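You operate a simulated robot arm through the tools that you are given. There is no shell and no other tool. Be economical: measure what you need, move in short steps, check, and stop when the job is done.

You are at the controls of a simulated robot arm. One attempt, no reset.

JOB
Wind yarn from the pale blue skein on to the cone on the cone winder, up to the teal ring.
Fine: lay the skein over the swift's drums, slide the drum out, lock it with the green lever; leave the swift's toggle in the winder's guide.

The check looks at the end state, three seconds after you hand in, the way a careful person would. Anything else that was tipped, shoved, dropped, spilled or broken makes it a failure.

ROBOT AND FRAMES
A 6-joint arm with a two-finger gripper, fixed in place. Base frame: the origin is at the foot of the arm, x ahead of it, y to its left, z up; the work surface is at about z = 70. Lengths are in cm, angles in degrees, forces in N, time in s.
Its first joint turns from -166.0 to 166.0 degrees. Payload 2.45 kg.
The TCP is the grasp point between the finger pads, 2 cm short of the fingertips. In the tool frame z runs along the fingers and y along their closing line. Largest opening 14 cm; the body of the gripper starts 16.8 cm behind the TCP.
Orientation is that of the tool frame in the base frame, as a unit quaternion [w, x, y, z]. With the fingers straight down and closing along the base's y, the tool's x points along the base's -x, its y along +y and its z along -z.

CONTROLS
- The arm moves only by the tool nudge_tool. Its argument "commands" is a list of rows, each a list of 3 entries, a list of its own where there are three numbers: the shift along the base's x, y, z in units of 25 mm (1.0 is 25 mm), then the turn, a rotation vector about the base's x, y, z in units of 5 degrees (1.0 is 5 degrees), then the finger opening in cm, from 0 to 14. In form: [[[dx, dy, dz], [wx, wy, wz], gripper], ...]. A call has 1 to 8 rows; each row shifts and turns the commanded pose from where the row before left it. A call with a number of a shift or a turn outside -1 to 1 is refused whole. A row lasts 0.2 s, in which the tool goes at most 5 cm and 8.6 degrees; a call with a longer step from one row to the next is refused whole, and so is a gripper value outside its range. A pose out of reach is approached as far as the arm can. The call stops where the force on the tool passes 90 N (or 10 N more than at its start, if that is more) or the arm is blocked; 0.2 s more then pass. Each finger travels about 4.5 cm/s and halts on what it meets, pressing with about 32 N; the grip force reading is that of the motor and also rises with nothing between the fingers. The clock runs only during rows and for 0.2 s after the last one: add rows that do not move to give the fingers time. It gives the time, the measured TCP pose, the force on the tool (base axes), the opening and the grip force at its end, in the units of the frame above (readings bear some noise), with the torque about the TCP (base axes, N m) and any sound that the robot's microphone picked up.
- Cameras (640 x 400 px; columns grow to the right, rows downward): "scene" is fixed at [21.71, 50, 130.31]; the picture's right is [-0.65, -0.76, 0.00], its down [-0.40, 0.33, -0.86] and it looks along [0.65, -0.55, -0.52] (base axes); focal length 320 px, centre (320, 200). "wrist" rides on the gripper at [7.8, 1.1, -20.9] in the tool frame; the picture's right is [-0.14, 0.99, 0.00], its down [-0.92, -0.13, -0.37] and it looks along [-0.36, -0.05, 0.93] (tool axes); focal length 280 px, centre (320, 200). There is no depth. A picture from a camera that has moved, and an enlarged one, comes with that camera's place and axes in the base frame and with its lens.
- snapshot(camera): a new picture of that camera. It takes no simulated time.
- inspect(camera, box): a new picture of the part [left, top, right, bottom] of that camera's present view, enlarged. It takes no simulated time.
- sign_off(): hands the job in; it is judged then, once.

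Go step by step. Nothing tells you positions but the pictures and the camera data: compare them with the known pose of the tool, close in by small moves and look again before you grip or let go. The budget is 120 turns and 64 pictures, counting those below and the enlarged ones. Unless the task says otherwise, let go and move clear before handing in.

The tools are called after "Request:" by a JSON object that holds its "fn" and its "kwargs". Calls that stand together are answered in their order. nudge_tool: Moves the arm, as the interface text tells. Its arguments: {"type":"object","properties":{"commands":{"type":"array","items":{"type":"array"}}},"required":["commands"]} The other tools are called the same way: snapshot (camera) takes a picture; inspect (camera, box) takes an enlarged picture of a part of a camera's view; sign_off () hands the job in.

At the start:

```text
clock: 0.0
position: [82.67, -3.62, 111.17]
ee_rot: [0.0, 0.001, 1.0, 0.0]
wrist_force: [0.3, -0.6, 0.5]
wrist_torque: [0.03, 0.01, -0.06]
gripper_width: 13.98
finger_force: 0.1
```

scene: 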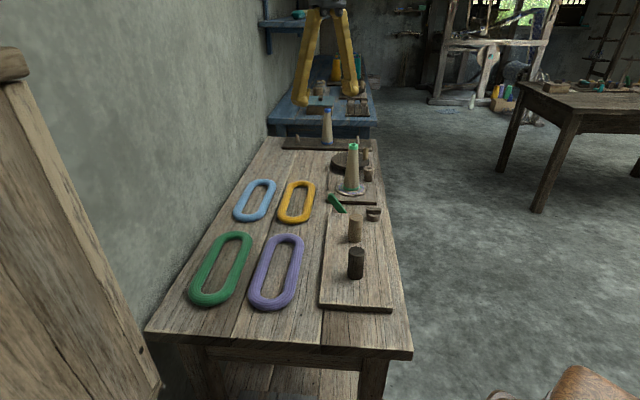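
wrist: 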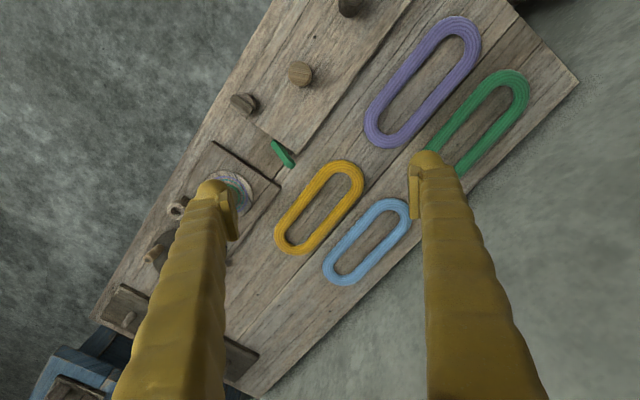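

I see the table with four skeins, a swift with two drums, a green lever, and a cone winder. I'll take enlarged views to understand the mechanism.

Request:
{"fn": "inspect", "kwargs": {"camera": "scene", "box": [260, 100, 420, 200]}}

Request:
{"fn": "inspect", "kwargs": {"camera": "scene", "box": [220, 170, 412, 290]}}

Request:
{"fn": "inspect", "kwargs": {"camera": "wrist", "box": [80, 80, 400, 280]}}

```text
4.00 times, centred on (340, 150) of scene
camera zoom: at [21.71, 50.0, 130.31], right [-0.65, -0.76, 0.0], down [-0.4, 0.33, -0.86], along [0.65, -0.55, -0.52], focal length 1281 px, centre (240, 400)
```

zoom: 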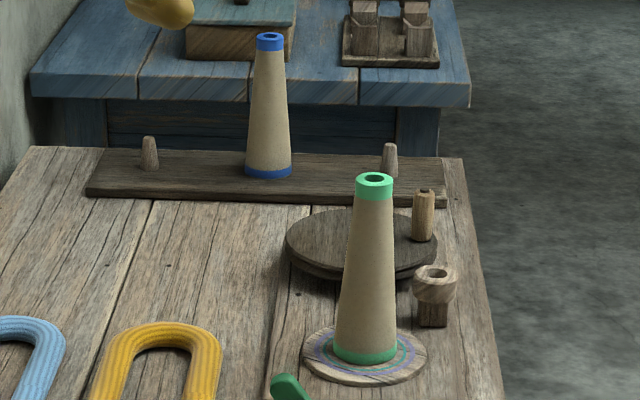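

```text
3.33 times, centred on (316, 230) of scene
camera zoom: at [21.71, 50.0, 130.31], right [-0.65, -0.76, 0.0], down [-0.4, 0.33, -0.86], along [0.65, -0.55, -0.52], focal length 1068 px, centre (333, 100)
```

zoom: 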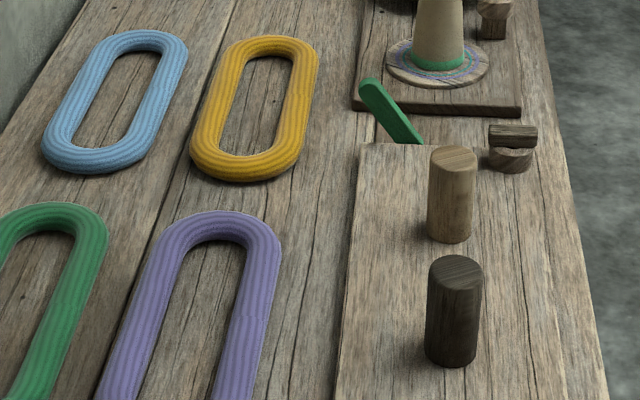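

```text
2.00 times, centred on (240, 180) of wrist
camera zoom: at [74.99, -2.43, 132.28], right [0.14, 0.99, 0.0], down [0.92, -0.13, 0.37], along [0.36, -0.05, -0.93], focal length 561 px, centre (480, 240)
```

zoom: 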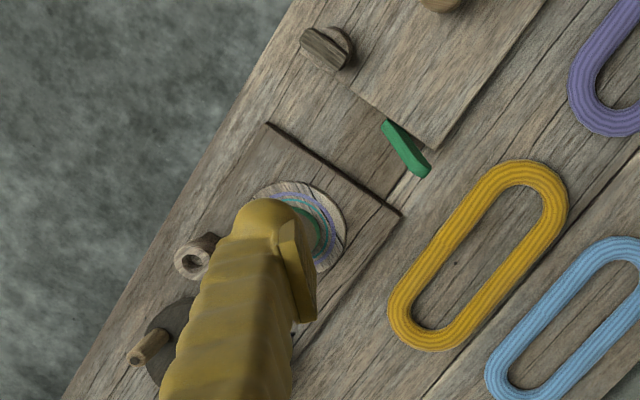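

The blue skein lies about (111, 4), oriented along (1,-1) as are the swift's drums (about (70.7,-4.9) and (60.5,5.3)). I'll zoom further on the winder and the swift's toggle.

Request:
{"fn": "inspect", "kwargs": {"camera": "scene", "box": [328, 140, 392, 180]}}

Request:
{"fn": "inspect", "kwargs": {"camera": "scene", "box": [320, 175, 400, 225]}}

Request:
{"fn": "inspect", "kwargs": {"camera": "scene", "box": [320, 175, 360, 200]}}

```text
10.00 times, centred on (360, 160) of scene
camera zoom: at [21.71, 50.0, 130.31], right [-0.65, -0.76, 0.0], down [-0.4, 0.33, -0.86], along [0.65, -0.55, -0.52], focal length 3203 px, centre (-80, 600)
```

zoom: 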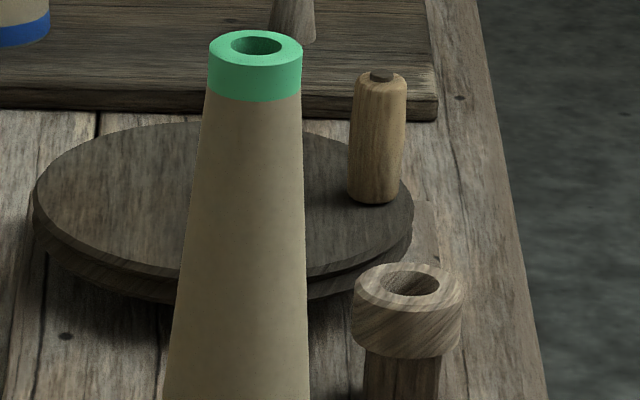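

```text
8.00 times, centred on (360, 200) of scene
camera zoom: at [21.71, 50.0, 130.31], right [-0.65, -0.76, 0.0], down [-0.4, 0.33, -0.86], along [0.65, -0.55, -0.52], focal length 2562 px, centre (0, 200)
```

zoom: 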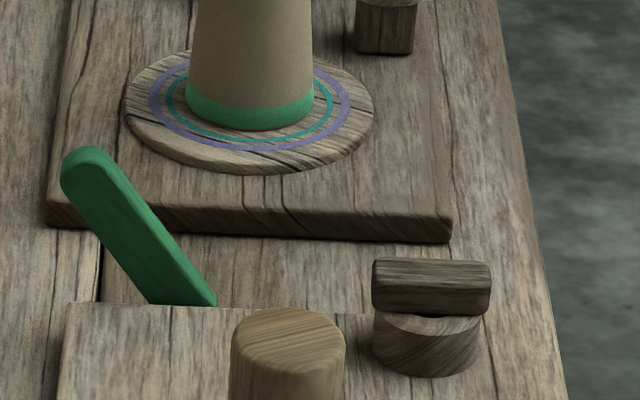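

```text
16.00 times, centred on (340, 188) of scene
camera zoom: at [21.71, 50.0, 130.31], right [-0.65, -0.76, 0.0], down [-0.4, 0.33, -0.86], along [0.65, -0.55, -0.52], focal length 5125 px, centre (0, 400)
```

zoom: 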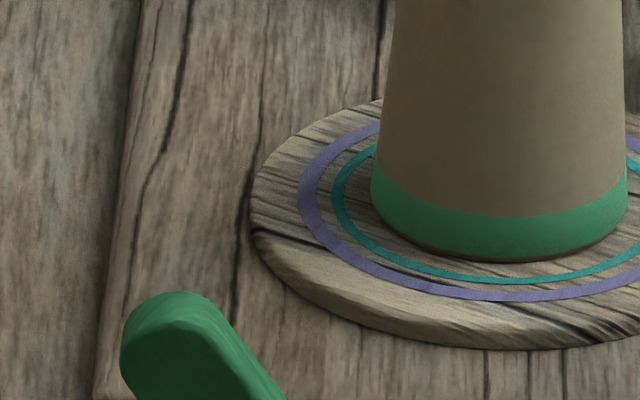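

The scene is understood: skein first. I'll turn the tool to the skein's line (-45° about z) and tilt outward, since the skein lies beyond straight-down reach.

Request:
{"fn": "nudge_tool", "kwargs": {"commands": [[[0, 0.2, 0], [0, 0, -1], 14], [[0, 0.2, 0], [0, 0, -1], 14], [[0, 0.2, 0], [0, 0, -1], 14], [[0, 0.2, 0], [0, 0, -1], 14], [[0, 0.2, 0], [0, 0, -1], 14], [[0, 0.2, 0], [0, 0, -1], 14], [[0, 0.2, 0], [0, 0, -1], 14], [[0, 0.2, 0], [0, 0, -1], 14]]}}

Request:
{"fn": "nudge_tool", "kwargs": {"commands": [[[0.4, 0.2, -0.5], [0, 0, -1], 14], [[0.8, 0.2, -0.5], [-1, -1, 0], 14], [[0.8, 0.2, -0.5], [-1, -1, 0], 14], [[0.8, 0.2, -0.5], [-1, -1, 0], 14], [[0.8, 0.2, -0.5], [-1, -1, 0], 14], [[0.8, 0.2, -0.5], [-1, -1, 0], 14], [[0.8, 0, -0.5], [0, 0, 0], 14]]}}

Request:
{"fn": "snapshot", "kwargs": {"camera": "wrist"}}

```text
clock: 1.8
position: [82.68, 0.43, 111.06]
ee_rot: [0.001, 0.343, 0.939, 0.0]
wrist_force: [0.3, -0.3, -0.4]
wrist_torque: [0.02, -0.02, 0.02]
gripper_width: 14.02
finger_force: 0.1
```

```text
clock: 3.4
position: [95.71, 3.58, 102.43]
ee_rot: [0.28, 0.365, 0.88, -0.116]
wrist_force: [-0.4, 0.3, -0.1]
wrist_torque: [0.02, -0.03, 0.04]
gripper_width: 14.0
finger_force: 0.1
```

```text
55 pictures are left
camera wrist: at [83.55, 17.4, 115.11], right [0.78, 0.62, 0.08], down [0.29, -0.47, 0.83], along [0.56, -0.63, -0.55], focal length 280 px, centre (320, 200)
```

wrist: 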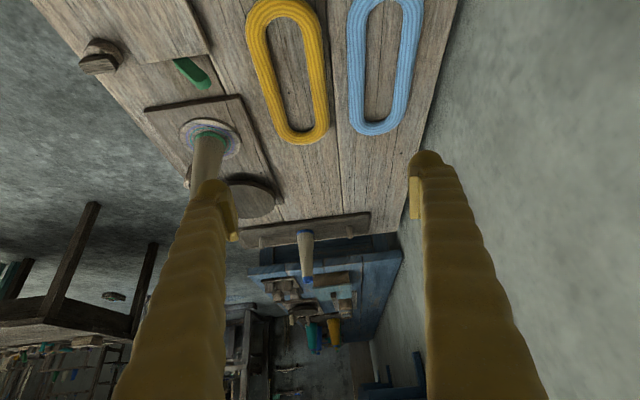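

The fingers' plane now matches the skein's line. I'll enlarge the skein in the scene camera to fix its centre, width and gap to the wall.

Request:
{"fn": "inspect", "kwargs": {"camera": "scene", "box": [224, 172, 288, 226]}}

Request:
{"fn": "inspect", "kwargs": {"camera": "wrist", "box": [300, 0, 500, 160]}}

```text
7.41 times, centred on (256, 199) of scene
camera zoom: at [21.71, 50.0, 130.31], right [-0.65, -0.76, 0.0], down [-0.4, 0.33, -0.86], along [0.65, -0.55, -0.52], focal length 2373 px, centre (794, 207)
```

zoom: 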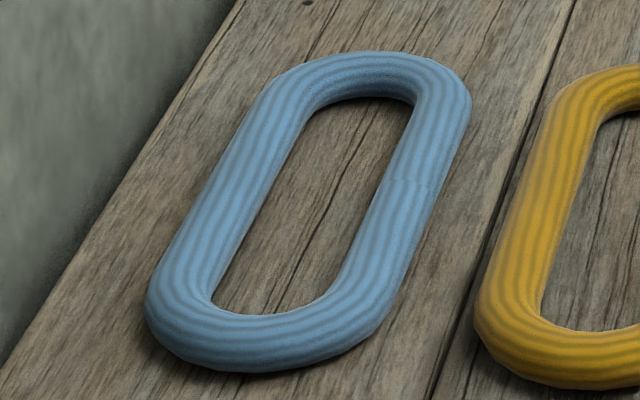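

```text
2.50 times, centred on (400, 80) of wrist
camera zoom: at [83.55, 17.4, 115.11], right [0.78, 0.62, 0.08], down [0.29, -0.47, 0.83], along [0.56, -0.63, -0.55], focal length 701 px, centre (120, 500)
```

zoom: 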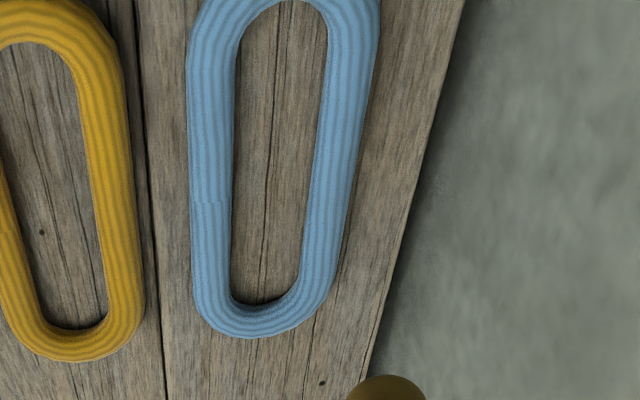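

Skein: centre about (111.5, 4.5), axis -45°, outer size about 29 × 11.3 cm. I'll approach to a point above it with fingers at 13 cm.

Request:
{"fn": "nudge_tool", "kwargs": {"commands": [[[0.77, 0.07, -1], [0, 0, 0], 13], [[0.77, 0.07, -1], [0, 0, 0], 13], [[0.77, 0.07, -1], [0, 0, 0], 13], [[0.77, 0.07, -1], [0, 0, 0], 13], [[0.77, 0.07, -1], [0, 0, 0], 13], [[0.77, 0.07, -1], [0, 0, 0], 13], [[0.77, 0.07, -1], [0, 0, 0], 13], [[0.77, 0.07, -1], [0, 0, 0], 13]]}}

Request:
{"fn": "snapshot", "kwargs": {"camera": "scene"}}

Request:
{"fn": "snapshot", "kwargs": {"camera": "wrist"}}

```text
clock: 5.2
position: [111.1, 4.91, 82.37]
ee_rot: [0.281, 0.364, 0.88, -0.116]
wrist_force: [0.2, -0.6, 0.0]
wrist_torque: [0.04, 0.05, 0.01]
gripper_width: 13.02
finger_force: 0.1
```

```text
52 pictures are left
```

scene: 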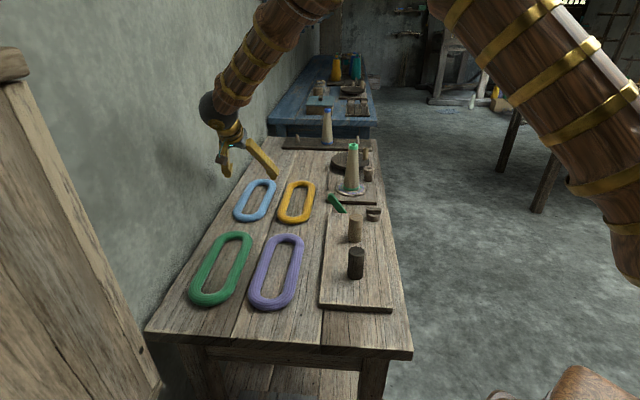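

```text
51 pictures are left
camera wrist: at [98.87, 18.81, 95.11], right [0.78, 0.62, 0.08], down [0.29, -0.47, 0.83], along [0.56, -0.63, -0.55], focal length 280 px, centre (320, 200)
```

wrist: 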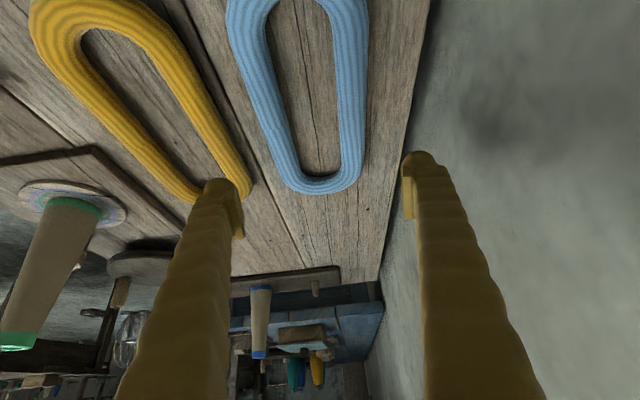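

The fingers straddle the skein well in line. I'll go straight down to z ≈ 73.

Request:
{"fn": "nudge_tool", "kwargs": {"commands": [[[0, 0, -0.9], [0, 0, 0], 13], [[0, 0, -0.9], [0, 0, 0], 13], [[0, 0, -0.9], [0, 0, 0], 13], [[0, 0, -0.6], [0, 0, 0], 13], [[0, 0, -0.4], [0, 0, 0], 13], [[0, 0, 0], [0, 0, 0], 13]]}}

Request:
{"fn": "inspect", "kwargs": {"camera": "scene", "box": [200, 140, 328, 220]}}

Request:
{"fn": "snapshot", "kwargs": {"camera": "wrist"}}

```text
clock: 6.6
position: [111.11, 4.83, 73.09]
ee_rot: [0.28, 0.365, 0.88, -0.117]
wrist_force: [0.7, 0.5, 1.3]
wrist_torque: [0.0, 0.02, 0.02]
gripper_width: 13.0
finger_force: 0.1
```

```text
5.00 times, centred on (264, 180) of scene
camera zoom: at [21.71, 50.0, 130.31], right [-0.65, -0.76, 0.0], down [-0.4, 0.33, -0.86], along [0.65, -0.55, -0.52], focal length 1602 px, centre (600, 300)
```

zoom: 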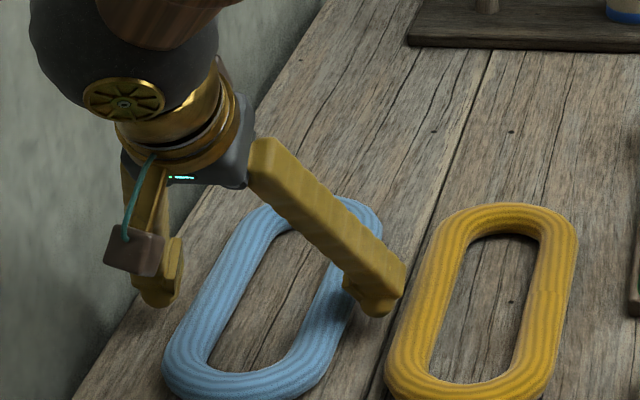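

```text
49 pictures are left
camera wrist: at [98.89, 18.76, 85.91], right [0.78, 0.62, 0.08], down [0.29, -0.47, 0.83], along [0.56, -0.63, -0.55], focal length 280 px, centre (320, 200)
```

wrist: 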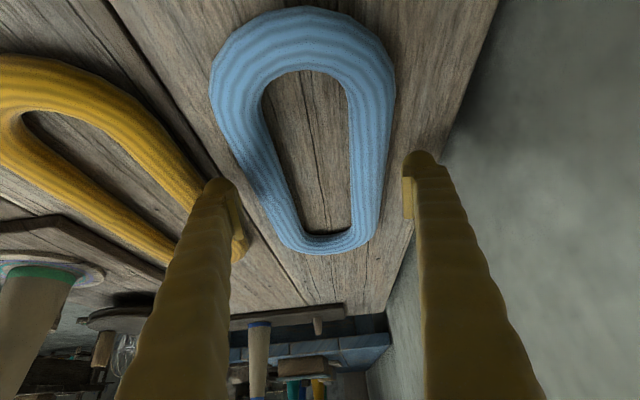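

The fingers stand either side of the skein, just short of its middle. I'll shift 1 cm along and close.

Request:
{"fn": "nudge_tool", "kwargs": {"commands": [[[0.28, -0.28, 0], [0, 0, 0], 13], [[0, 0, 0], [0, 0, 0], 11.5], [[0, 0, 0], [0, 0, 0], 10], [[0, 0, 0], [0, 0, 0], 9], [[0, 0, 0], [0, 0, 0], 9], [[0, 0, 0], [0, 0, 0], 9]]}}

Request:
{"fn": "snapshot", "kwargs": {"camera": "wrist"}}

```text
clock: 8.0
position: [111.69, 4.19, 73.23]
ee_rot: [0.28, 0.365, 0.88, -0.117]
wrist_force: [-1.0, 0.4, -0.2]
wrist_torque: [0.02, 0.05, -0.05]
gripper_width: 10.67
finger_force: 31.9
```

```text
48 pictures are left
camera wrist: at [99.57, 18.06, 85.89], right [0.78, 0.62, 0.08], down [0.29, -0.47, 0.83], along [0.56, -0.63, -0.55], focal length 280 px, centre (320, 200)
```

wrist: 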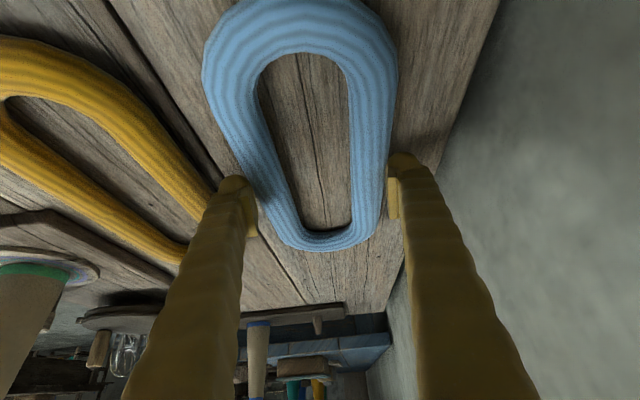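

The grip holds at 10.7 cm. I'll lift a little and check.

Request:
{"fn": "nudge_tool", "kwargs": {"commands": [[[0, 0, 0.4], [0, 0, 0], 9], [[0, 0, 0.8], [0, 0, 0], 9], [[0, 0, 0.8], [0, 0, 0], 9], [[0, 0, 0.8], [0, 0, 0], 9], [[0, 0, 0.8], [0, 0, 0], 9]]}}

Request:
{"fn": "inspect", "kwargs": {"camera": "scene", "box": [200, 120, 328, 220]}}

```text
clock: 9.2
position: [111.84, 4.14, 82.16]
ee_rot: [0.28, 0.363, 0.881, -0.115]
wrist_force: [-0.4, 0.0, -1.2]
wrist_torque: [-0.01, 0.01, 0.0]
gripper_width: 10.68
finger_force: 32.1
```

```text
4.00 times, centred on (264, 170) of scene
camera zoom: at [21.71, 50.0, 130.31], right [-0.65, -0.76, 0.0], down [-0.4, 0.33, -0.86], along [0.65, -0.55, -0.52], focal length 1281 px, centre (544, 320)
```

zoom: 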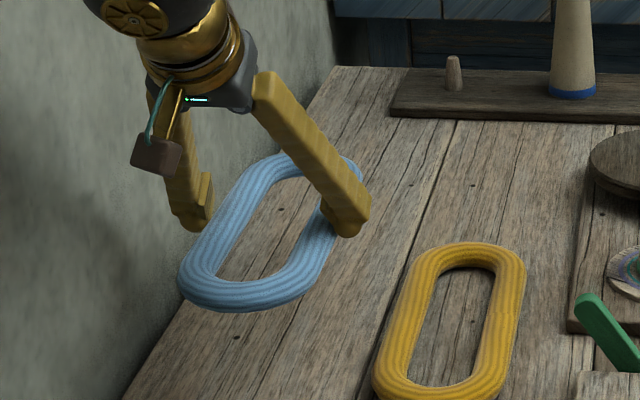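

The skein is lifted level. I'll carry it over toward the swift, staying high.

Request:
{"fn": "nudge_tool", "kwargs": {"commands": [[[-0.4, 0, 0.8], [0, 0, 0], 9], [[-0.8, 0, 0.8], [0, 0, 0], 9], [[-0.9, 0, 0.8], [0, 0, 0], 9], [[-0.9, 0, 0.8], [0, 0, 0], 9], [[-0.9, 0, 0.8], [0, 0, 0], 9], [[-0.9, 0, 0.8], [0, 0, 0], 9], [[-0.9, 0, 0.4], [0, 0, 0], 9], [[-0.9, 0, 0], [0, 0, 0], 9]]}}

Request:
{"fn": "nudge_tool", "kwargs": {"commands": [[[-1, -0.1, 0], [0, 0, 0], 9], [[-1, -0.1, 0], [0, 0, 0], 9], [[-1, -0.1, 0], [0, 0, 0], 9], [[-1, -0.1, 0], [0, 0, 0], 9], [[-1, -0.1, 0], [0, 0, 0], 9], [[-1, -0.1, 0], [0, 0, 0], 9], [[-0.8, -0.1, 0], [0, 0, 0], 9], [[-0.4, -0.1, 0], [0, 0, 0], 9]]}}

Request:
{"fn": "snapshot", "kwargs": {"camera": "wrist"}}

Request:
{"fn": "snapshot", "kwargs": {"camera": "scene"}}

```text
clock: 11.0
position: [95.32, 4.1, 95.18]
ee_rot: [0.281, 0.365, 0.88, -0.117]
wrist_force: [0.4, 0.4, -2.2]
wrist_torque: [-0.01, -0.02, -0.01]
gripper_width: 10.65
finger_force: 31.9
```

```text
clock: 12.8
position: [77.13, 2.24, 95.18]
ee_rot: [0.28, 0.365, 0.88, -0.116]
wrist_force: [0.5, 1.4, -2.0]
wrist_torque: [0.03, 0.01, 0.01]
gripper_width: 10.61
finger_force: 31.7
```

```text
46 pictures are left
camera wrist: at [65.06, 16.04, 107.91], right [0.78, 0.62, 0.08], down [0.29, -0.47, 0.83], along [0.56, -0.63, -0.55], focal length 280 px, centre (320, 200)
```

wrist: 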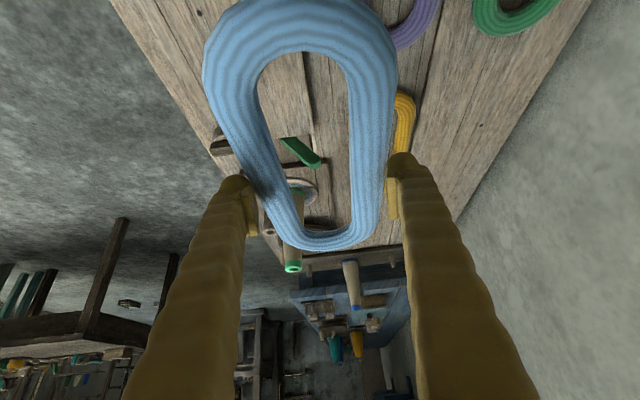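

```text
45 pictures are left
```

scene: 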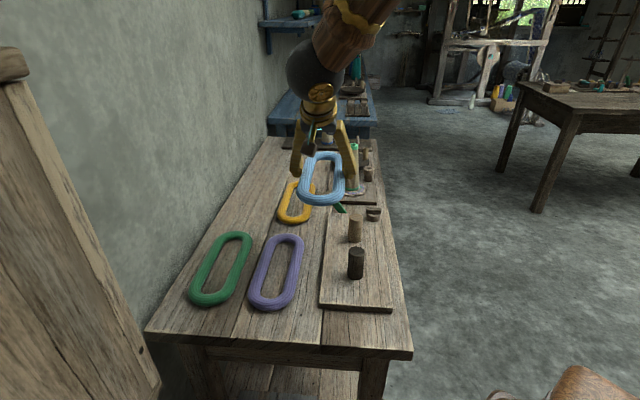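

Now an enlarged look at the drums and the swift's board for exact placement.

Request:
{"fn": "inspect", "kwargs": {"camera": "scene", "box": [300, 205, 420, 280]}}

Request:
{"fn": "inspect", "kwargs": {"camera": "scene", "box": [270, 130, 398, 210]}}

```text
5.33 times, centred on (360, 242) of scene
camera zoom: at [21.71, 50.0, 130.31], right [-0.65, -0.76, 0.0], down [-0.4, 0.33, -0.86], along [0.65, -0.55, -0.52], focal length 1708 px, centre (107, -27)
```

zoom: 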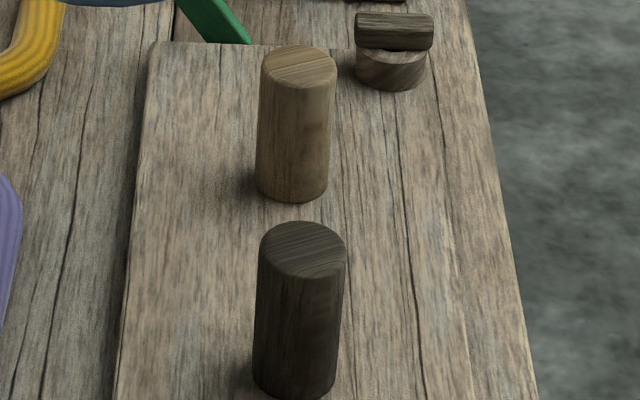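

```text
5.00 times, centred on (334, 170) of scene
camera zoom: at [21.71, 50.0, 130.31], right [-0.65, -0.76, 0.0], down [-0.4, 0.33, -0.86], along [0.65, -0.55, -0.52], focal length 1602 px, centre (250, 350)
```

zoom: 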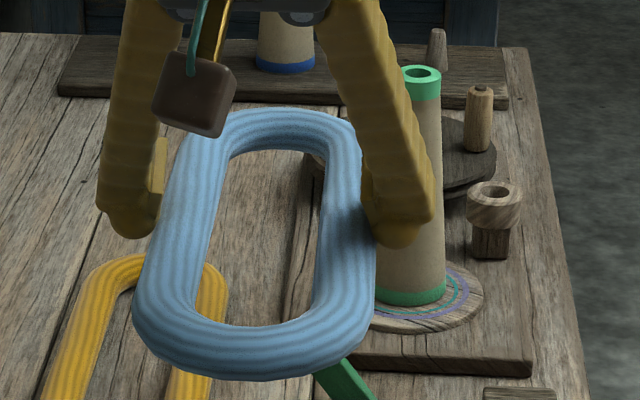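

Drums: centres about (71.4,-5.2) and (61.0,5.0), tops near z 79.5, 4 cm across; midpoint about (66.2,-0.1). I'll bring the skein over them and stop above.

Request:
{"fn": "nudge_tool", "kwargs": {"commands": [[[-0.88, -0.155, 0], [0, 0, 0], 9], [[-0.88, -0.155, 0], [0, 0, 0], 9], [[-0.88, -0.155, 0], [0, 0, 0], 9], [[-0.88, -0.155, 0], [0, 0, 0], 9], [[-0.88, -0.155, 0], [0, 0, 0], 9], [[0, 0, -1], [0, 0, 0], 9], [[0, 0, -1], [0, 0, 0], 9], [[0, 0, -1], [0, 0, 0], 9]]}}

Request:
{"fn": "inspect", "kwargs": {"camera": "scene", "box": [280, 180, 440, 280]}}

Request:
{"fn": "snapshot", "kwargs": {"camera": "wrist"}}

```text
clock: 14.6
position: [66.19, 0.35, 87.76]
ee_rot: [0.282, 0.365, 0.88, -0.116]
wrist_force: [-0.1, 0.6, 0.0]
wrist_torque: [0.0, -0.01, 0.01]
gripper_width: 10.57
finger_force: 31.8
```

```text
4.00 times, centred on (360, 230) of scene
camera zoom: at [21.71, 50.0, 130.31], right [-0.65, -0.76, 0.0], down [-0.4, 0.33, -0.86], along [0.65, -0.55, -0.52], focal length 1281 px, centre (160, 80)
```

zoom: 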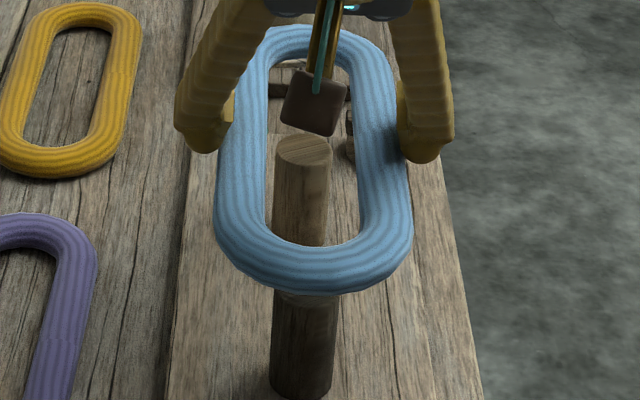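

```text
41 pictures are left
camera wrist: at [54.02, 14.17, 100.44], right [0.78, 0.62, 0.08], down [0.29, -0.47, 0.83], along [0.56, -0.63, -0.55], focal length 280 px, centre (320, 200)
```

wrist: 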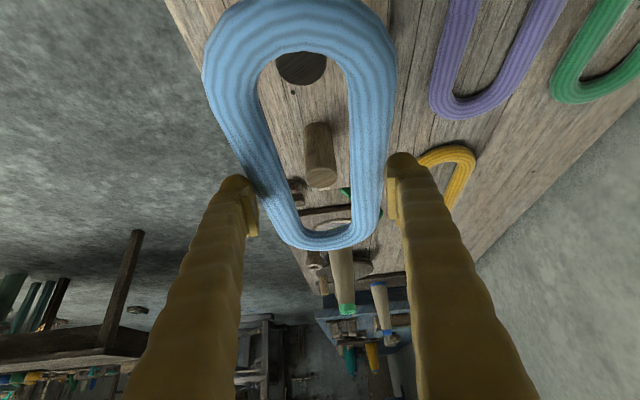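

Both views agree the drums are in line with the hole; I'll shift 0.5 cm forward and lower until just around the drum tops, then check.

Request:
{"fn": "nudge_tool", "kwargs": {"commands": [[[0.14, -0.14, -0.6], [0, 0, 0], 9], [[0, 0, -0.6], [0, 0, 0], 9], [[0, 0, -0.6], [0, 0, 0], 9], [[0, 0, -0.4], [0, 0, 0], 9]]}}

Request:
{"fn": "inspect", "kwargs": {"camera": "scene", "box": [296, 190, 424, 270]}}

Request:
{"fn": "inspect", "kwargs": {"camera": "wrist", "box": [180, 0, 460, 260]}}

```text
clock: 15.6
position: [66.58, -0.14, 82.25]
ee_rot: [0.281, 0.365, 0.88, -0.116]
wrist_force: [0.4, 0.8, -2.1]
wrist_torque: [-0.01, 0.02, 0.02]
gripper_width: 10.53
finger_force: 32.3
```

```text
5.00 times, centred on (360, 230) of scene
camera zoom: at [21.71, 50.0, 130.31], right [-0.65, -0.76, 0.0], down [-0.4, 0.33, -0.86], along [0.65, -0.55, -0.52], focal length 1602 px, centre (120, 50)
```

zoom: 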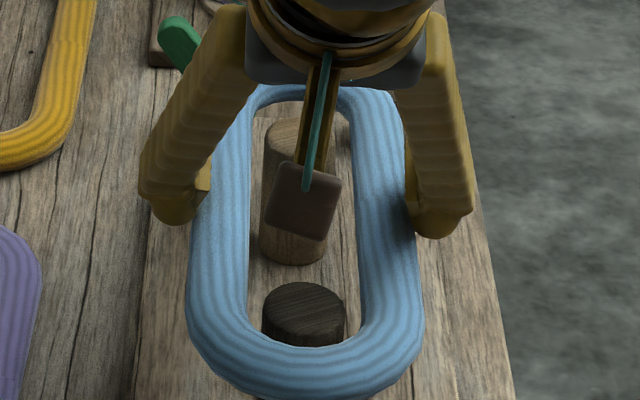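

```text
1.54 times, centred on (320, 130) of wrist
camera zoom: at [54.38, 13.75, 94.9], right [0.78, 0.62, 0.08], down [0.29, -0.47, 0.83], along [0.55, -0.63, -0.55], focal length 431 px, centre (320, 308)
```

zoom: 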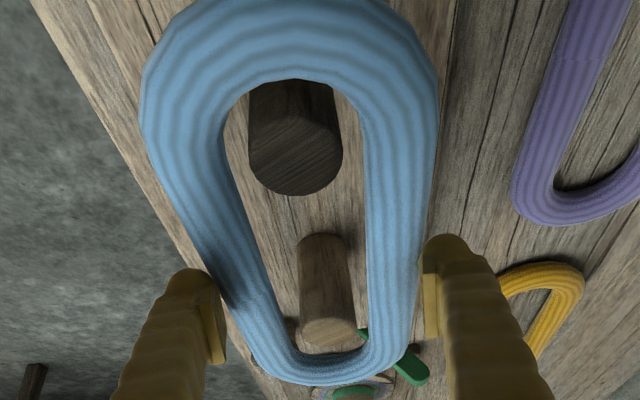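

The drums are well inside the hole in both views. I'll lower on to the board.

Request:
{"fn": "nudge_tool", "kwargs": {"commands": [[[0, 0, -0.5], [0, 0, 0], 9], [[0, 0, -0.5], [0, 0, 0], 9], [[0, 0, -0.5], [0, 0, 0], 9], [[0, 0, 0], [0, 0, 0], 9]]}}

Request:
{"fn": "nudge_tool", "kwargs": {"commands": [[[0, 0, -0.5], [0, 0, 0], 9], [[0, 0, -0.5], [0, 0, 0], 9], [[0, 0, -0.2], [0, 0, 0], 9], [[0, 0, 0], [0, 0, 0], 9]]}}

Request:
{"fn": "inspect", "kwargs": {"camera": "wrist", "box": [180, 0, 460, 260]}}

```text
clock: 16.6
position: [66.68, -0.03, 78.45]
ee_rot: [0.281, 0.365, 0.88, -0.116]
wrist_force: [1.1, -0.1, -1.9]
wrist_torque: [0.01, -0.01, 0.0]
gripper_width: 10.51
finger_force: 32.0
```

```text
clock: 17.6
position: [66.71, -0.09, 75.52]
ee_rot: [0.28, 0.365, 0.881, -0.116]
wrist_force: [-0.9, 0.8, -1.2]
wrist_torque: [0.03, -0.01, 0.02]
gripper_width: 10.48
finger_force: 32.3
```

```text
1.54 times, centred on (320, 130) of wrist
camera zoom: at [54.42, 13.77, 88.16], right [0.78, 0.62, 0.08], down [0.29, -0.47, 0.83], along [0.55, -0.63, -0.55], focal length 431 px, centre (320, 308)
```

zoom: 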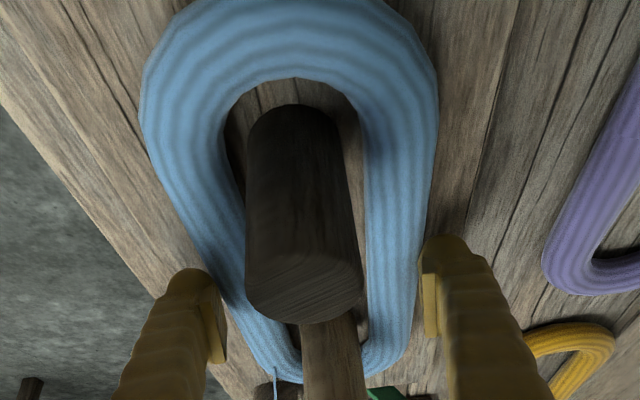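

It's around both drums, not yet resting on the board by the force reading. I'll lower in small steps and feel for the board.

Request:
{"fn": "nudge_tool", "kwargs": {"commands": [[[0, 0, -0.12], [0, 0, 0], 9], [[0, 0, 0], [0, 0, 0], 9]]}}

Request:
{"fn": "nudge_tool", "kwargs": {"commands": [[[0, 0, -0.12], [0, 0, 0], 9], [[0, 0, 0], [0, 0, 0], 9]]}}

Request:
{"fn": "inspect", "kwargs": {"camera": "scene", "box": [296, 190, 424, 270]}}

```text
clock: 18.2
position: [66.57, -0.12, 75.26]
ee_rot: [0.282, 0.364, 0.88, -0.116]
wrist_force: [-25.3, 9.5, 84.8]
wrist_torque: [-0.32, 1.57, -0.13]
gripper_width: 10.56
finger_force: 31.8
```

```text
clock: 18.8
position: [66.59, -0.11, 74.96]
ee_rot: [0.282, 0.365, 0.879, -0.117]
wrist_force: [9.5, -22.6, 62.6]
wrist_torque: [-0.41, 0.44, 0.22]
gripper_width: 10.87
finger_force: 32.2
```

```text
5.00 times, centred on (360, 230) of scene
camera zoom: at [21.71, 50.0, 130.31], right [-0.65, -0.76, 0.0], down [-0.4, 0.33, -0.86], along [0.65, -0.55, -0.52], focal length 1602 px, centre (120, 50)
```

zoom: 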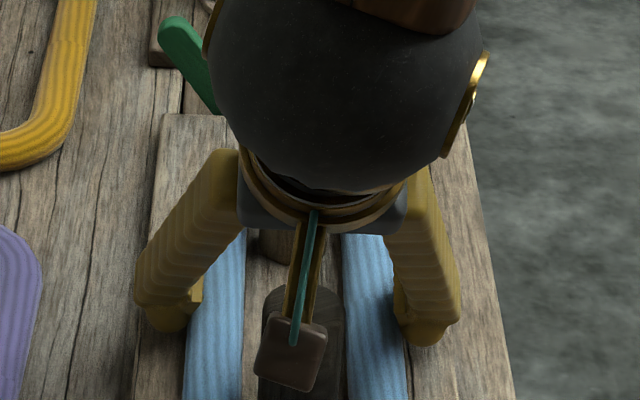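

The board has been met. I'll back off slightly and open the fingers, then rise clear.

Request:
{"fn": "nudge_tool", "kwargs": {"commands": [[[0, 0, 0.1], [0, 0, 0], 9], [[0, 0, 0], [0, 0, 0], 11], [[0, 0, 0], [0, 0, 0], 12], [[0, 0, 0], [0, 0, 0], 13], [[0, 0, 0], [0, 0, 0], 13.5]]}}

Request:
{"fn": "nudge_tool", "kwargs": {"commands": [[[0, 0, 0.5], [0, 0, 0], 13.5], [[0, 0, 1], [0, 0, 0], 13.5], [[0, 0, 1], [0, 0, 0], 13.5], [[0, 0, 1], [0, 0, 0], 13.5], [[0, 0, 1], [0, 0, 0], 13.5], [[-0.5, 0.5, 1], [1, 1, 0], 13.5], [[-0.5, 0.5, 1], [1, 1, 0], 13.5], [[-0.5, 0.5, 1], [1, 1, 0], 13.5]]}}

Request:
{"fn": "nudge_tool", "kwargs": {"commands": [[[0, 0, 1], [1, 1, 0], 13.5], [[0, 0, 1], [1, 1, 0], 13.5], [[0, 0, 1], [0, 0, 0], 13.5], [[0, 0, 1], [0, 0, 0], 13.5], [[0, 0, 0], [0, 0, 0], 13.5]]}}

Request:
{"fn": "snapshot", "kwargs": {"camera": "wrist"}}

Request:
{"fn": "inspect", "kwargs": {"camera": "scene", "box": [296, 180, 424, 310]}}

```text
clock: 20.0
position: [66.59, -0.15, 75.1]
ee_rot: [0.28, 0.365, 0.88, -0.116]
wrist_force: [-0.4, -0.6, 0.5]
wrist_torque: [0.01, -0.01, 0.01]
gripper_width: 13.47
finger_force: 0.1
```

```text
clock: 21.8
position: [62.88, 3.59, 93.79]
ee_rot: [0.113, 0.379, 0.917, -0.047]
wrist_force: [0.2, -0.3, -0.2]
wrist_torque: [-0.01, -0.02, 0.0]
gripper_width: 13.49
finger_force: 0.1
```

```text
clock: 23.0
position: [62.86, 3.65, 103.71]
ee_rot: [0.0, 0.382, 0.924, 0.0]
wrist_force: [0.2, -0.3, -0.6]
wrist_torque: [0.01, 0.01, -0.02]
gripper_width: 13.5
finger_force: 0.0
```

```text
36 pictures are left
camera wrist: at [58.18, 9.99, 125.0], right [0.8, 0.6, 0.0], down [0.56, -0.74, 0.37], along [0.22, -0.29, -0.93], focal length 280 px, centre (320, 200)
```

wrist: 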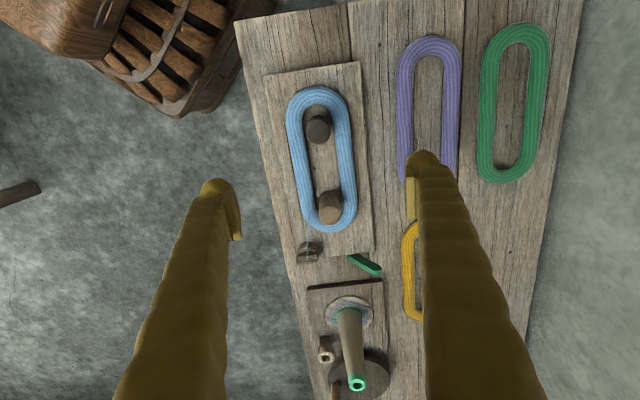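

```text
3.08 times, centred on (360, 245) of scene
camera zoom: at [21.71, 50.0, 130.31], right [-0.65, -0.76, 0.0], down [-0.4, 0.33, -0.86], along [0.65, -0.55, -0.52], focal length 986 px, centre (197, 62)
```

zoom: 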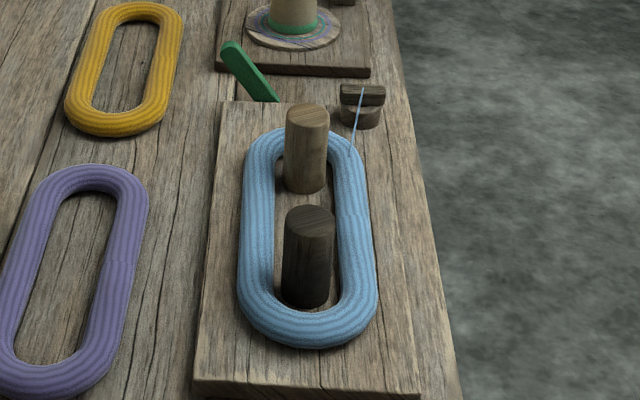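

The skein lies round both drums and a yarn now runs to the toggle. I'll look closely from above for the drum's slot and the lever.

Request:
{"fn": "inspect", "kwargs": {"camera": "wrist", "box": [240, 60, 400, 180]}}

Request:
{"fn": "inspect", "kwargs": {"camera": "wrist", "box": [270, 170, 406, 290]}}

```text
3.33 times, centred on (320, 120) of wrist
camera zoom: at [58.18, 9.99, 125.0], right [0.8, 0.6, 0.0], down [0.56, -0.74, 0.37], along [0.22, -0.29, -0.93], focal length 935 px, centre (320, 467)
```

zoom: 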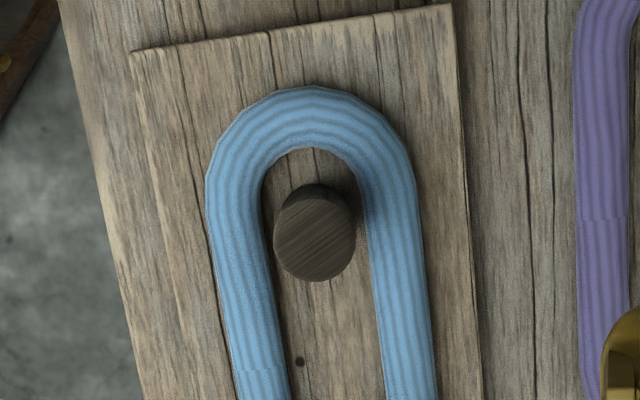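

```text
3.33 times, centred on (338, 230) of wrist
camera zoom: at [58.18, 9.99, 125.0], right [0.8, 0.6, 0.0], down [0.56, -0.74, 0.37], along [0.22, -0.29, -0.93], focal length 935 px, centre (260, 100)
```

zoom: 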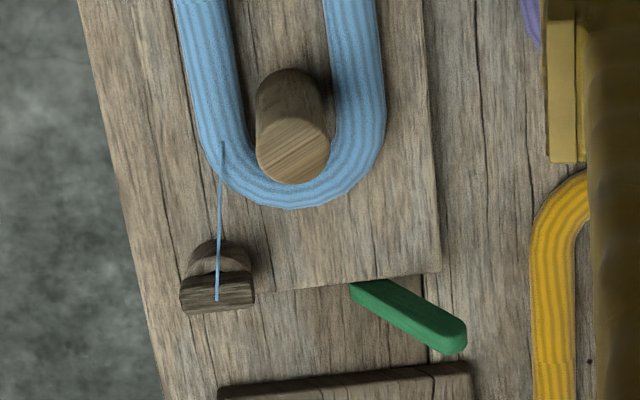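

The dark drum (odd one out, with room behind it) is probably the sliding one, at about (61.6, 5.0). I'll go over it and grip it above the skein.

Request:
{"fn": "nudge_tool", "kwargs": {"commands": [[[-0.26, 0.27, -1], [0, 0, 0], 9], [[-0.26, 0.27, -1], [0, 0, 0], 8], [[0, 0, -1], [0, 0, 0], 8], [[0, 0, -1], [0, 0, 0], 8], [[0, 0, -1], [0, 0, 0], 8], [[0, 0, -1], [0, 0, 0], 8], [[0, 0, -1], [0, 0, 0], 8], [[0, 0, -1], [0, 0, 0], 8]]}}

Request:
{"fn": "snapshot", "kwargs": {"camera": "wrist"}}

```text
clock: 24.8
position: [61.61, 4.96, 83.74]
ee_rot: [0.0, 0.383, 0.924, 0.001]
wrist_force: [-0.2, -0.5, 0.2]
wrist_torque: [-0.02, 0.01, -0.03]
gripper_width: 7.99
finger_force: 0.1
```

```text
32 pictures are left
camera wrist: at [56.92, 11.33, 104.91], right [0.8, 0.6, 0.0], down [0.56, -0.74, 0.37], along [0.22, -0.29, -0.93], focal length 280 px, centre (320, 200)
```

wrist: 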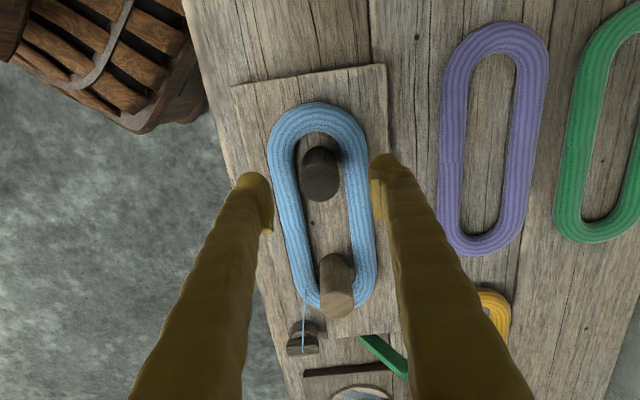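

Drum is centred between the fingers. I'll lower to z ≈ 77.6 and close.

Request:
{"fn": "nudge_tool", "kwargs": {"commands": [[[0, 0, -0.9], [0, 0, 0], 8], [[0, 0, -0.9], [0, 0, 0], 8], [[0, 0, -0.6], [0, 0, 0], 8], [[0, 0, 0], [0, 0, 0], 6], [[0, 0, 0], [0, 0, 0], 4.5], [[0, 0, 0], [0, 0, 0], 3], [[0, 0, 0], [0, 0, 0], 3]]}}

Request:
{"fn": "nudge_tool", "kwargs": {"commands": [[[-0.07, 0.07, 0], [0, 0, 0], 3], [[0, 0, 0], [0, 0, 0], 3]]}}

Request:
{"fn": "nudge_tool", "kwargs": {"commands": [[[-0.07, 0.07, 0], [0, 0, 0], 3], [[0, 0, 0], [0, 0, 0], 3]]}}

```text
clock: 26.4
position: [61.55, 5.02, 77.83]
ee_rot: [-0.001, 0.383, 0.924, -0.001]
wrist_force: [-9.4, -24.8, 2.0]
wrist_torque: [-0.07, 0.02, -0.01]
gripper_width: 3.89
finger_force: 33.4
```

```text
clock: 26.9
position: [61.58, 5.03, 77.8]
ee_rot: [0.001, 0.383, 0.924, -0.001]
wrist_force: [-1.0, -8.8, -0.4]
wrist_torque: [-0.06, -0.03, 0.01]
gripper_width: 3.86
finger_force: 45.4
stopped in row 2: the force on the tool passed its limit at 96 N (the readings are from after the stop); the commanded pose is now the measured one
```

```text
clock: 27.5
position: [61.59, 4.99, 77.72]
ee_rot: [0.002, 0.383, 0.924, 0.001]
wrist_force: [30.1, -80.9, -22.0]
wrist_torque: [0.02, -0.42, 0.48]
gripper_width: 3.9
finger_force: 45.2
```

The dark drum does not budge, so it's fixed. I'll release it and try the light drum, next to the lever.

Request:
{"fn": "nudge_tool", "kwargs": {"commands": [[[0.07, -0.07, 0], [0, 0, 0], 4.5], [[0, 0, 0], [0, 0, 0], 6], [[0, 0, 0], [0, 0, 0], 8], [[0, 0, 0], [0, 0, 0], 8]]}}

Request:
{"fn": "nudge_tool", "kwargs": {"commands": [[[0, 0, 1], [0, 0, 0], 8], [[0, 0, 1], [0, 0, 0], 8], [[0.84, -0.84, 0], [0, 0, 0], 8], [[0.84, -0.84, 0], [0, 0, 0], 8], [[0.84, -0.84, 0], [0, 0, 0], 8], [[0.84, -0.84, 0], [0, 0, 0], 8], [[0.8, -0.78, 0], [0, 0, 0], 8], [[0, 0, 0], [0, 0, 0], 8]]}}

Request:
{"fn": "snapshot", "kwargs": {"camera": "wrist"}}

```text
clock: 28.5
position: [61.54, 4.98, 77.78]
ee_rot: [0.0, 0.383, 0.924, 0.0]
wrist_force: [-0.1, 0.4, 0.3]
wrist_torque: [0.01, -0.01, -0.01]
gripper_width: 7.98
finger_force: 0.1
```

```text
clock: 30.3
position: [71.89, -5.45, 82.83]
ee_rot: [0.0, 0.382, 0.924, 0.0]
wrist_force: [0.2, 0.1, 0.4]
wrist_torque: [0.0, -0.01, 0.03]
gripper_width: 7.98
finger_force: 0.0
```

```text
31 pictures are left
camera wrist: at [67.22, 0.9, 103.91], right [0.8, 0.6, 0.0], down [0.56, -0.74, 0.37], along [0.22, -0.3, -0.93], focal length 280 px, centre (320, 200)
```

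wrist: 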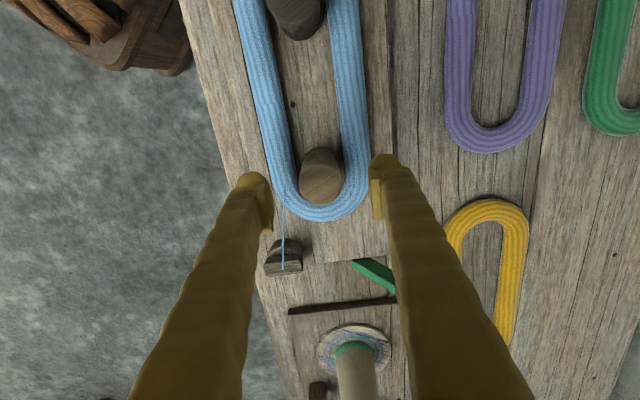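

Light drum is between the fingers. I'll lower, grip, and test-slide it outward 2 mm.

Request:
{"fn": "nudge_tool", "kwargs": {"commands": [[[0, 0, -1], [0, 0, 0], 8], [[0, 0, -1], [0, 0, 0], 8], [[0, 0, 0], [0, 0, 0], 6], [[0, 0, 0], [0, 0, 0], 4.5], [[0, 0, 0], [0, 0, 0], 3], [[0, 0, 0], [0, 0, 0], 3]]}}

Request:
{"fn": "nudge_tool", "kwargs": {"commands": [[[0.06, -0.06, 0], [0, 0, 0], 3], [[0, 0, 0], [0, 0, 0], 3]]}}

Request:
{"fn": "nudge_tool", "kwargs": {"commands": [[[0.06, -0.06, 0], [0, 0, 0], 3], [[0, 0, 0], [0, 0, 0], 3]]}}

```text
clock: 31.7
position: [71.86, -5.35, 77.74]
ee_rot: [0.001, 0.383, 0.924, 0.0]
wrist_force: [-6.7, -10.6, -1.0]
wrist_torque: [-0.09, 0.01, -0.05]
gripper_width: 3.9
finger_force: 34.5
```

```text
clock: 32.3
position: [71.98, -5.47, 77.87]
ee_rot: [0.001, 0.384, 0.924, 0.0]
wrist_force: [-15.9, -13.7, 0.6]
wrist_torque: [0.02, 0.24, -0.02]
gripper_width: 3.9
finger_force: 45.3
```

```text
clock: 32.9
position: [72.1, -5.67, 77.89]
ee_rot: [0.0, 0.383, 0.924, 0.0]
wrist_force: [-19.5, -18.3, -4.9]
wrist_torque: [-0.05, 0.12, -0.06]
gripper_width: 3.87
finger_force: 45.1
```

It slides (drag only ~2 N). I'll ease the sideways load and keep sliding in small steps until the skein is taut.

Request:
{"fn": "nudge_tool", "kwargs": {"commands": [[[0.07, -0.13, 0], [0, 0, 0], 3], [[0.1, -0.1, 0], [0, 0, 0], 3], [[0.1, -0.1, 0], [0, 0, 0], 3], [[0, 0, 0], [0, 0, 0], 3]]}}

Request:
{"fn": "nudge_tool", "kwargs": {"commands": [[[0.1, -0.1, 0], [0, 0, 0], 3], [[0.1, -0.1, 0], [0, 0, 0], 3], [[0, 0, 0], [0, 0, 0], 3]]}}

Request:
{"fn": "inspect", "kwargs": {"camera": "scene", "box": [296, 190, 424, 290]}}

```text
clock: 33.9
position: [72.89, -6.48, 77.84]
ee_rot: [0.0, 0.382, 0.924, 0.0]
wrist_force: [-4.1, -3.8, -4.3]
wrist_torque: [0.0, 0.07, -0.09]
gripper_width: 3.87
finger_force: 45.3
```

```text
clock: 34.7
position: [73.26, -6.99, 77.87]
ee_rot: [0.002, 0.382, 0.924, 0.0]
wrist_force: [5.4, 6.8, 7.5]
wrist_torque: [0.02, -0.01, 0.08]
gripper_width: 3.86
finger_force: 44.9
```

```text
4.00 times, centred on (360, 240) of scene
camera zoom: at [21.71, 50.0, 130.31], right [-0.65, -0.76, 0.0], down [-0.4, 0.33, -0.86], along [0.65, -0.55, -0.52], focal length 1281 px, centre (160, 40)
```

zoom: 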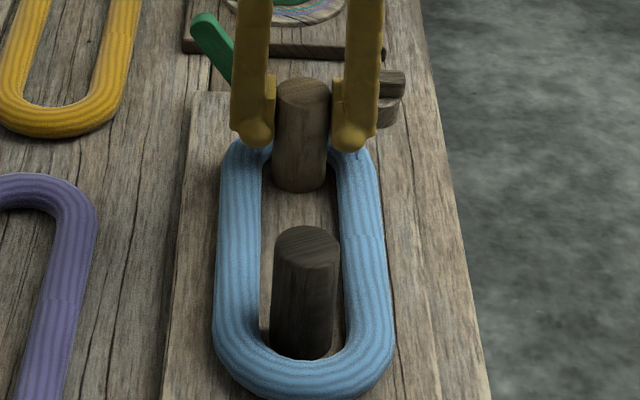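

Sliding well, 2 cm so far. I'll continue.

Request:
{"fn": "nudge_tool", "kwargs": {"commands": [[[0.1, -0.1, 0], [0, 0, 0], 3], [[0.1, -0.1, 0], [0, 0, 0], 3], [[0, 0, 0], [0, 0, 0], 3]]}}

Request:
{"fn": "nudge_tool", "kwargs": {"commands": [[[0.1, -0.1, 0], [0, 0, 0], 3], [[0.1, -0.1, 0], [0, 0, 0], 3], [[0, 0, 0], [0, 0, 0], 3]]}}

Request:
{"fn": "nudge_tool", "kwargs": {"commands": [[[0.1, -0.1, 0], [0, 0, 0], 3], [[0.1, -0.1, 0], [0, 0, 0], 3], [[0, 0, 0], [0, 0, 0], 3]]}}

```text
clock: 35.5
position: [74.04, -7.49, 77.75]
ee_rot: [0.002, 0.383, 0.924, -0.001]
wrist_force: [11.6, 11.3, 13.0]
wrist_torque: [0.06, -0.05, 0.08]
gripper_width: 3.86
finger_force: 45.0
```

```text
clock: 36.3
position: [74.43, -7.94, 77.94]
ee_rot: [0.001, 0.383, 0.924, -0.001]
wrist_force: [14.4, 16.6, 6.1]
wrist_torque: [0.05, -0.11, 0.12]
gripper_width: 3.86
finger_force: 45.0
```

```text
clock: 37.1
position: [74.85, -8.32, 77.74]
ee_rot: [-0.001, 0.383, 0.924, -0.001]
wrist_force: [0.2, 62.1, -6.4]
wrist_torque: [0.23, 0.03, 0.28]
gripper_width: 3.89
finger_force: 45.4
```

Resistance has risen after about 4 cm: likely taut. I'll check with a picture.

Request:
{"fn": "inspect", "kwargs": {"camera": "scene", "box": [296, 185, 424, 275]}}

Request:
{"fn": "snapshot", "kwargs": {"camera": "wrist"}}

```text
4.44 times, centred on (360, 230) of scene
camera zoom: at [21.71, 50.0, 130.31], right [-0.65, -0.76, 0.0], down [-0.4, 0.33, -0.86], along [0.65, -0.55, -0.52], focal length 1424 px, centre (142, 67)
```

zoom: 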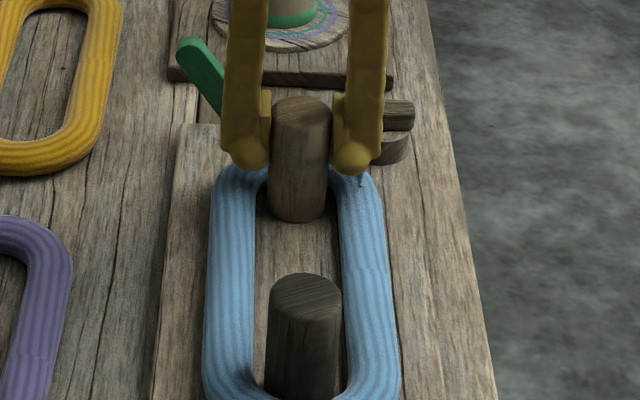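

```text
28 pictures are left
camera wrist: at [70.17, -2.06, 98.86], right [0.8, 0.6, 0.0], down [0.56, -0.74, 0.37], along [0.22, -0.29, -0.93], focal length 280 px, centre (320, 200)
```

wrist: 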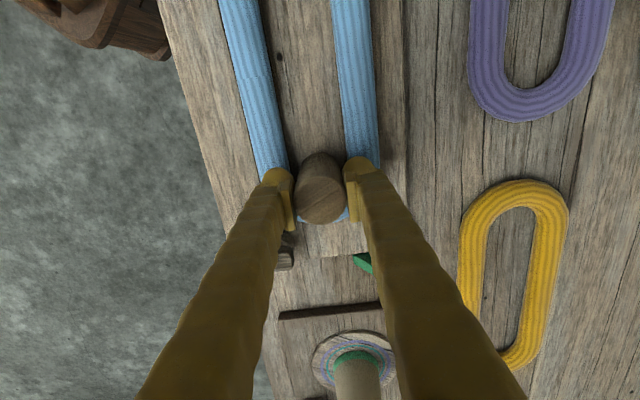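

Request:
{"fn": "nudge_tool", "kwargs": {"commands": [[[0.05, -0.05, 0], [0, 0, 0], 3], [[0, 0, 0], [0, 0, 0], 3]]}}

Request:
{"fn": "inspect", "kwargs": {"camera": "scene", "box": [330, 225, 394, 285]}}

```text
clock: 37.7
position: [74.92, -8.54, 77.83]
ee_rot: [0.001, 0.383, 0.924, -0.001]
wrist_force: [1.4, 62.0, -13.3]
wrist_torque: [0.23, 0.04, 0.16]
gripper_width: 3.86
finger_force: 44.7
```

```text
6.67 times, centred on (362, 255) of scene
camera zoom: at [21.71, 50.0, 130.31], right [-0.65, -0.76, 0.0], down [-0.4, 0.33, -0.86], along [0.65, -0.55, -0.52], focal length 2136 px, centre (40, -167)
```

zoom: 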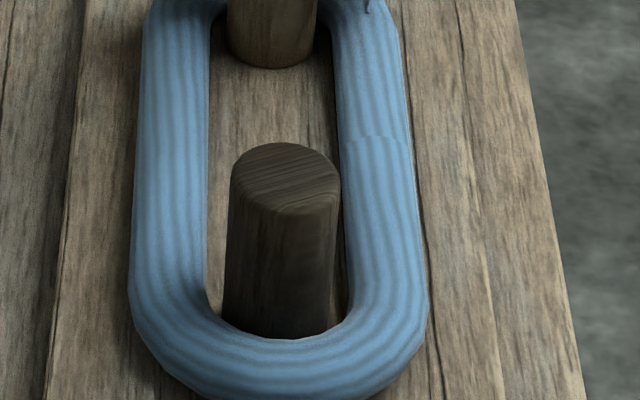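

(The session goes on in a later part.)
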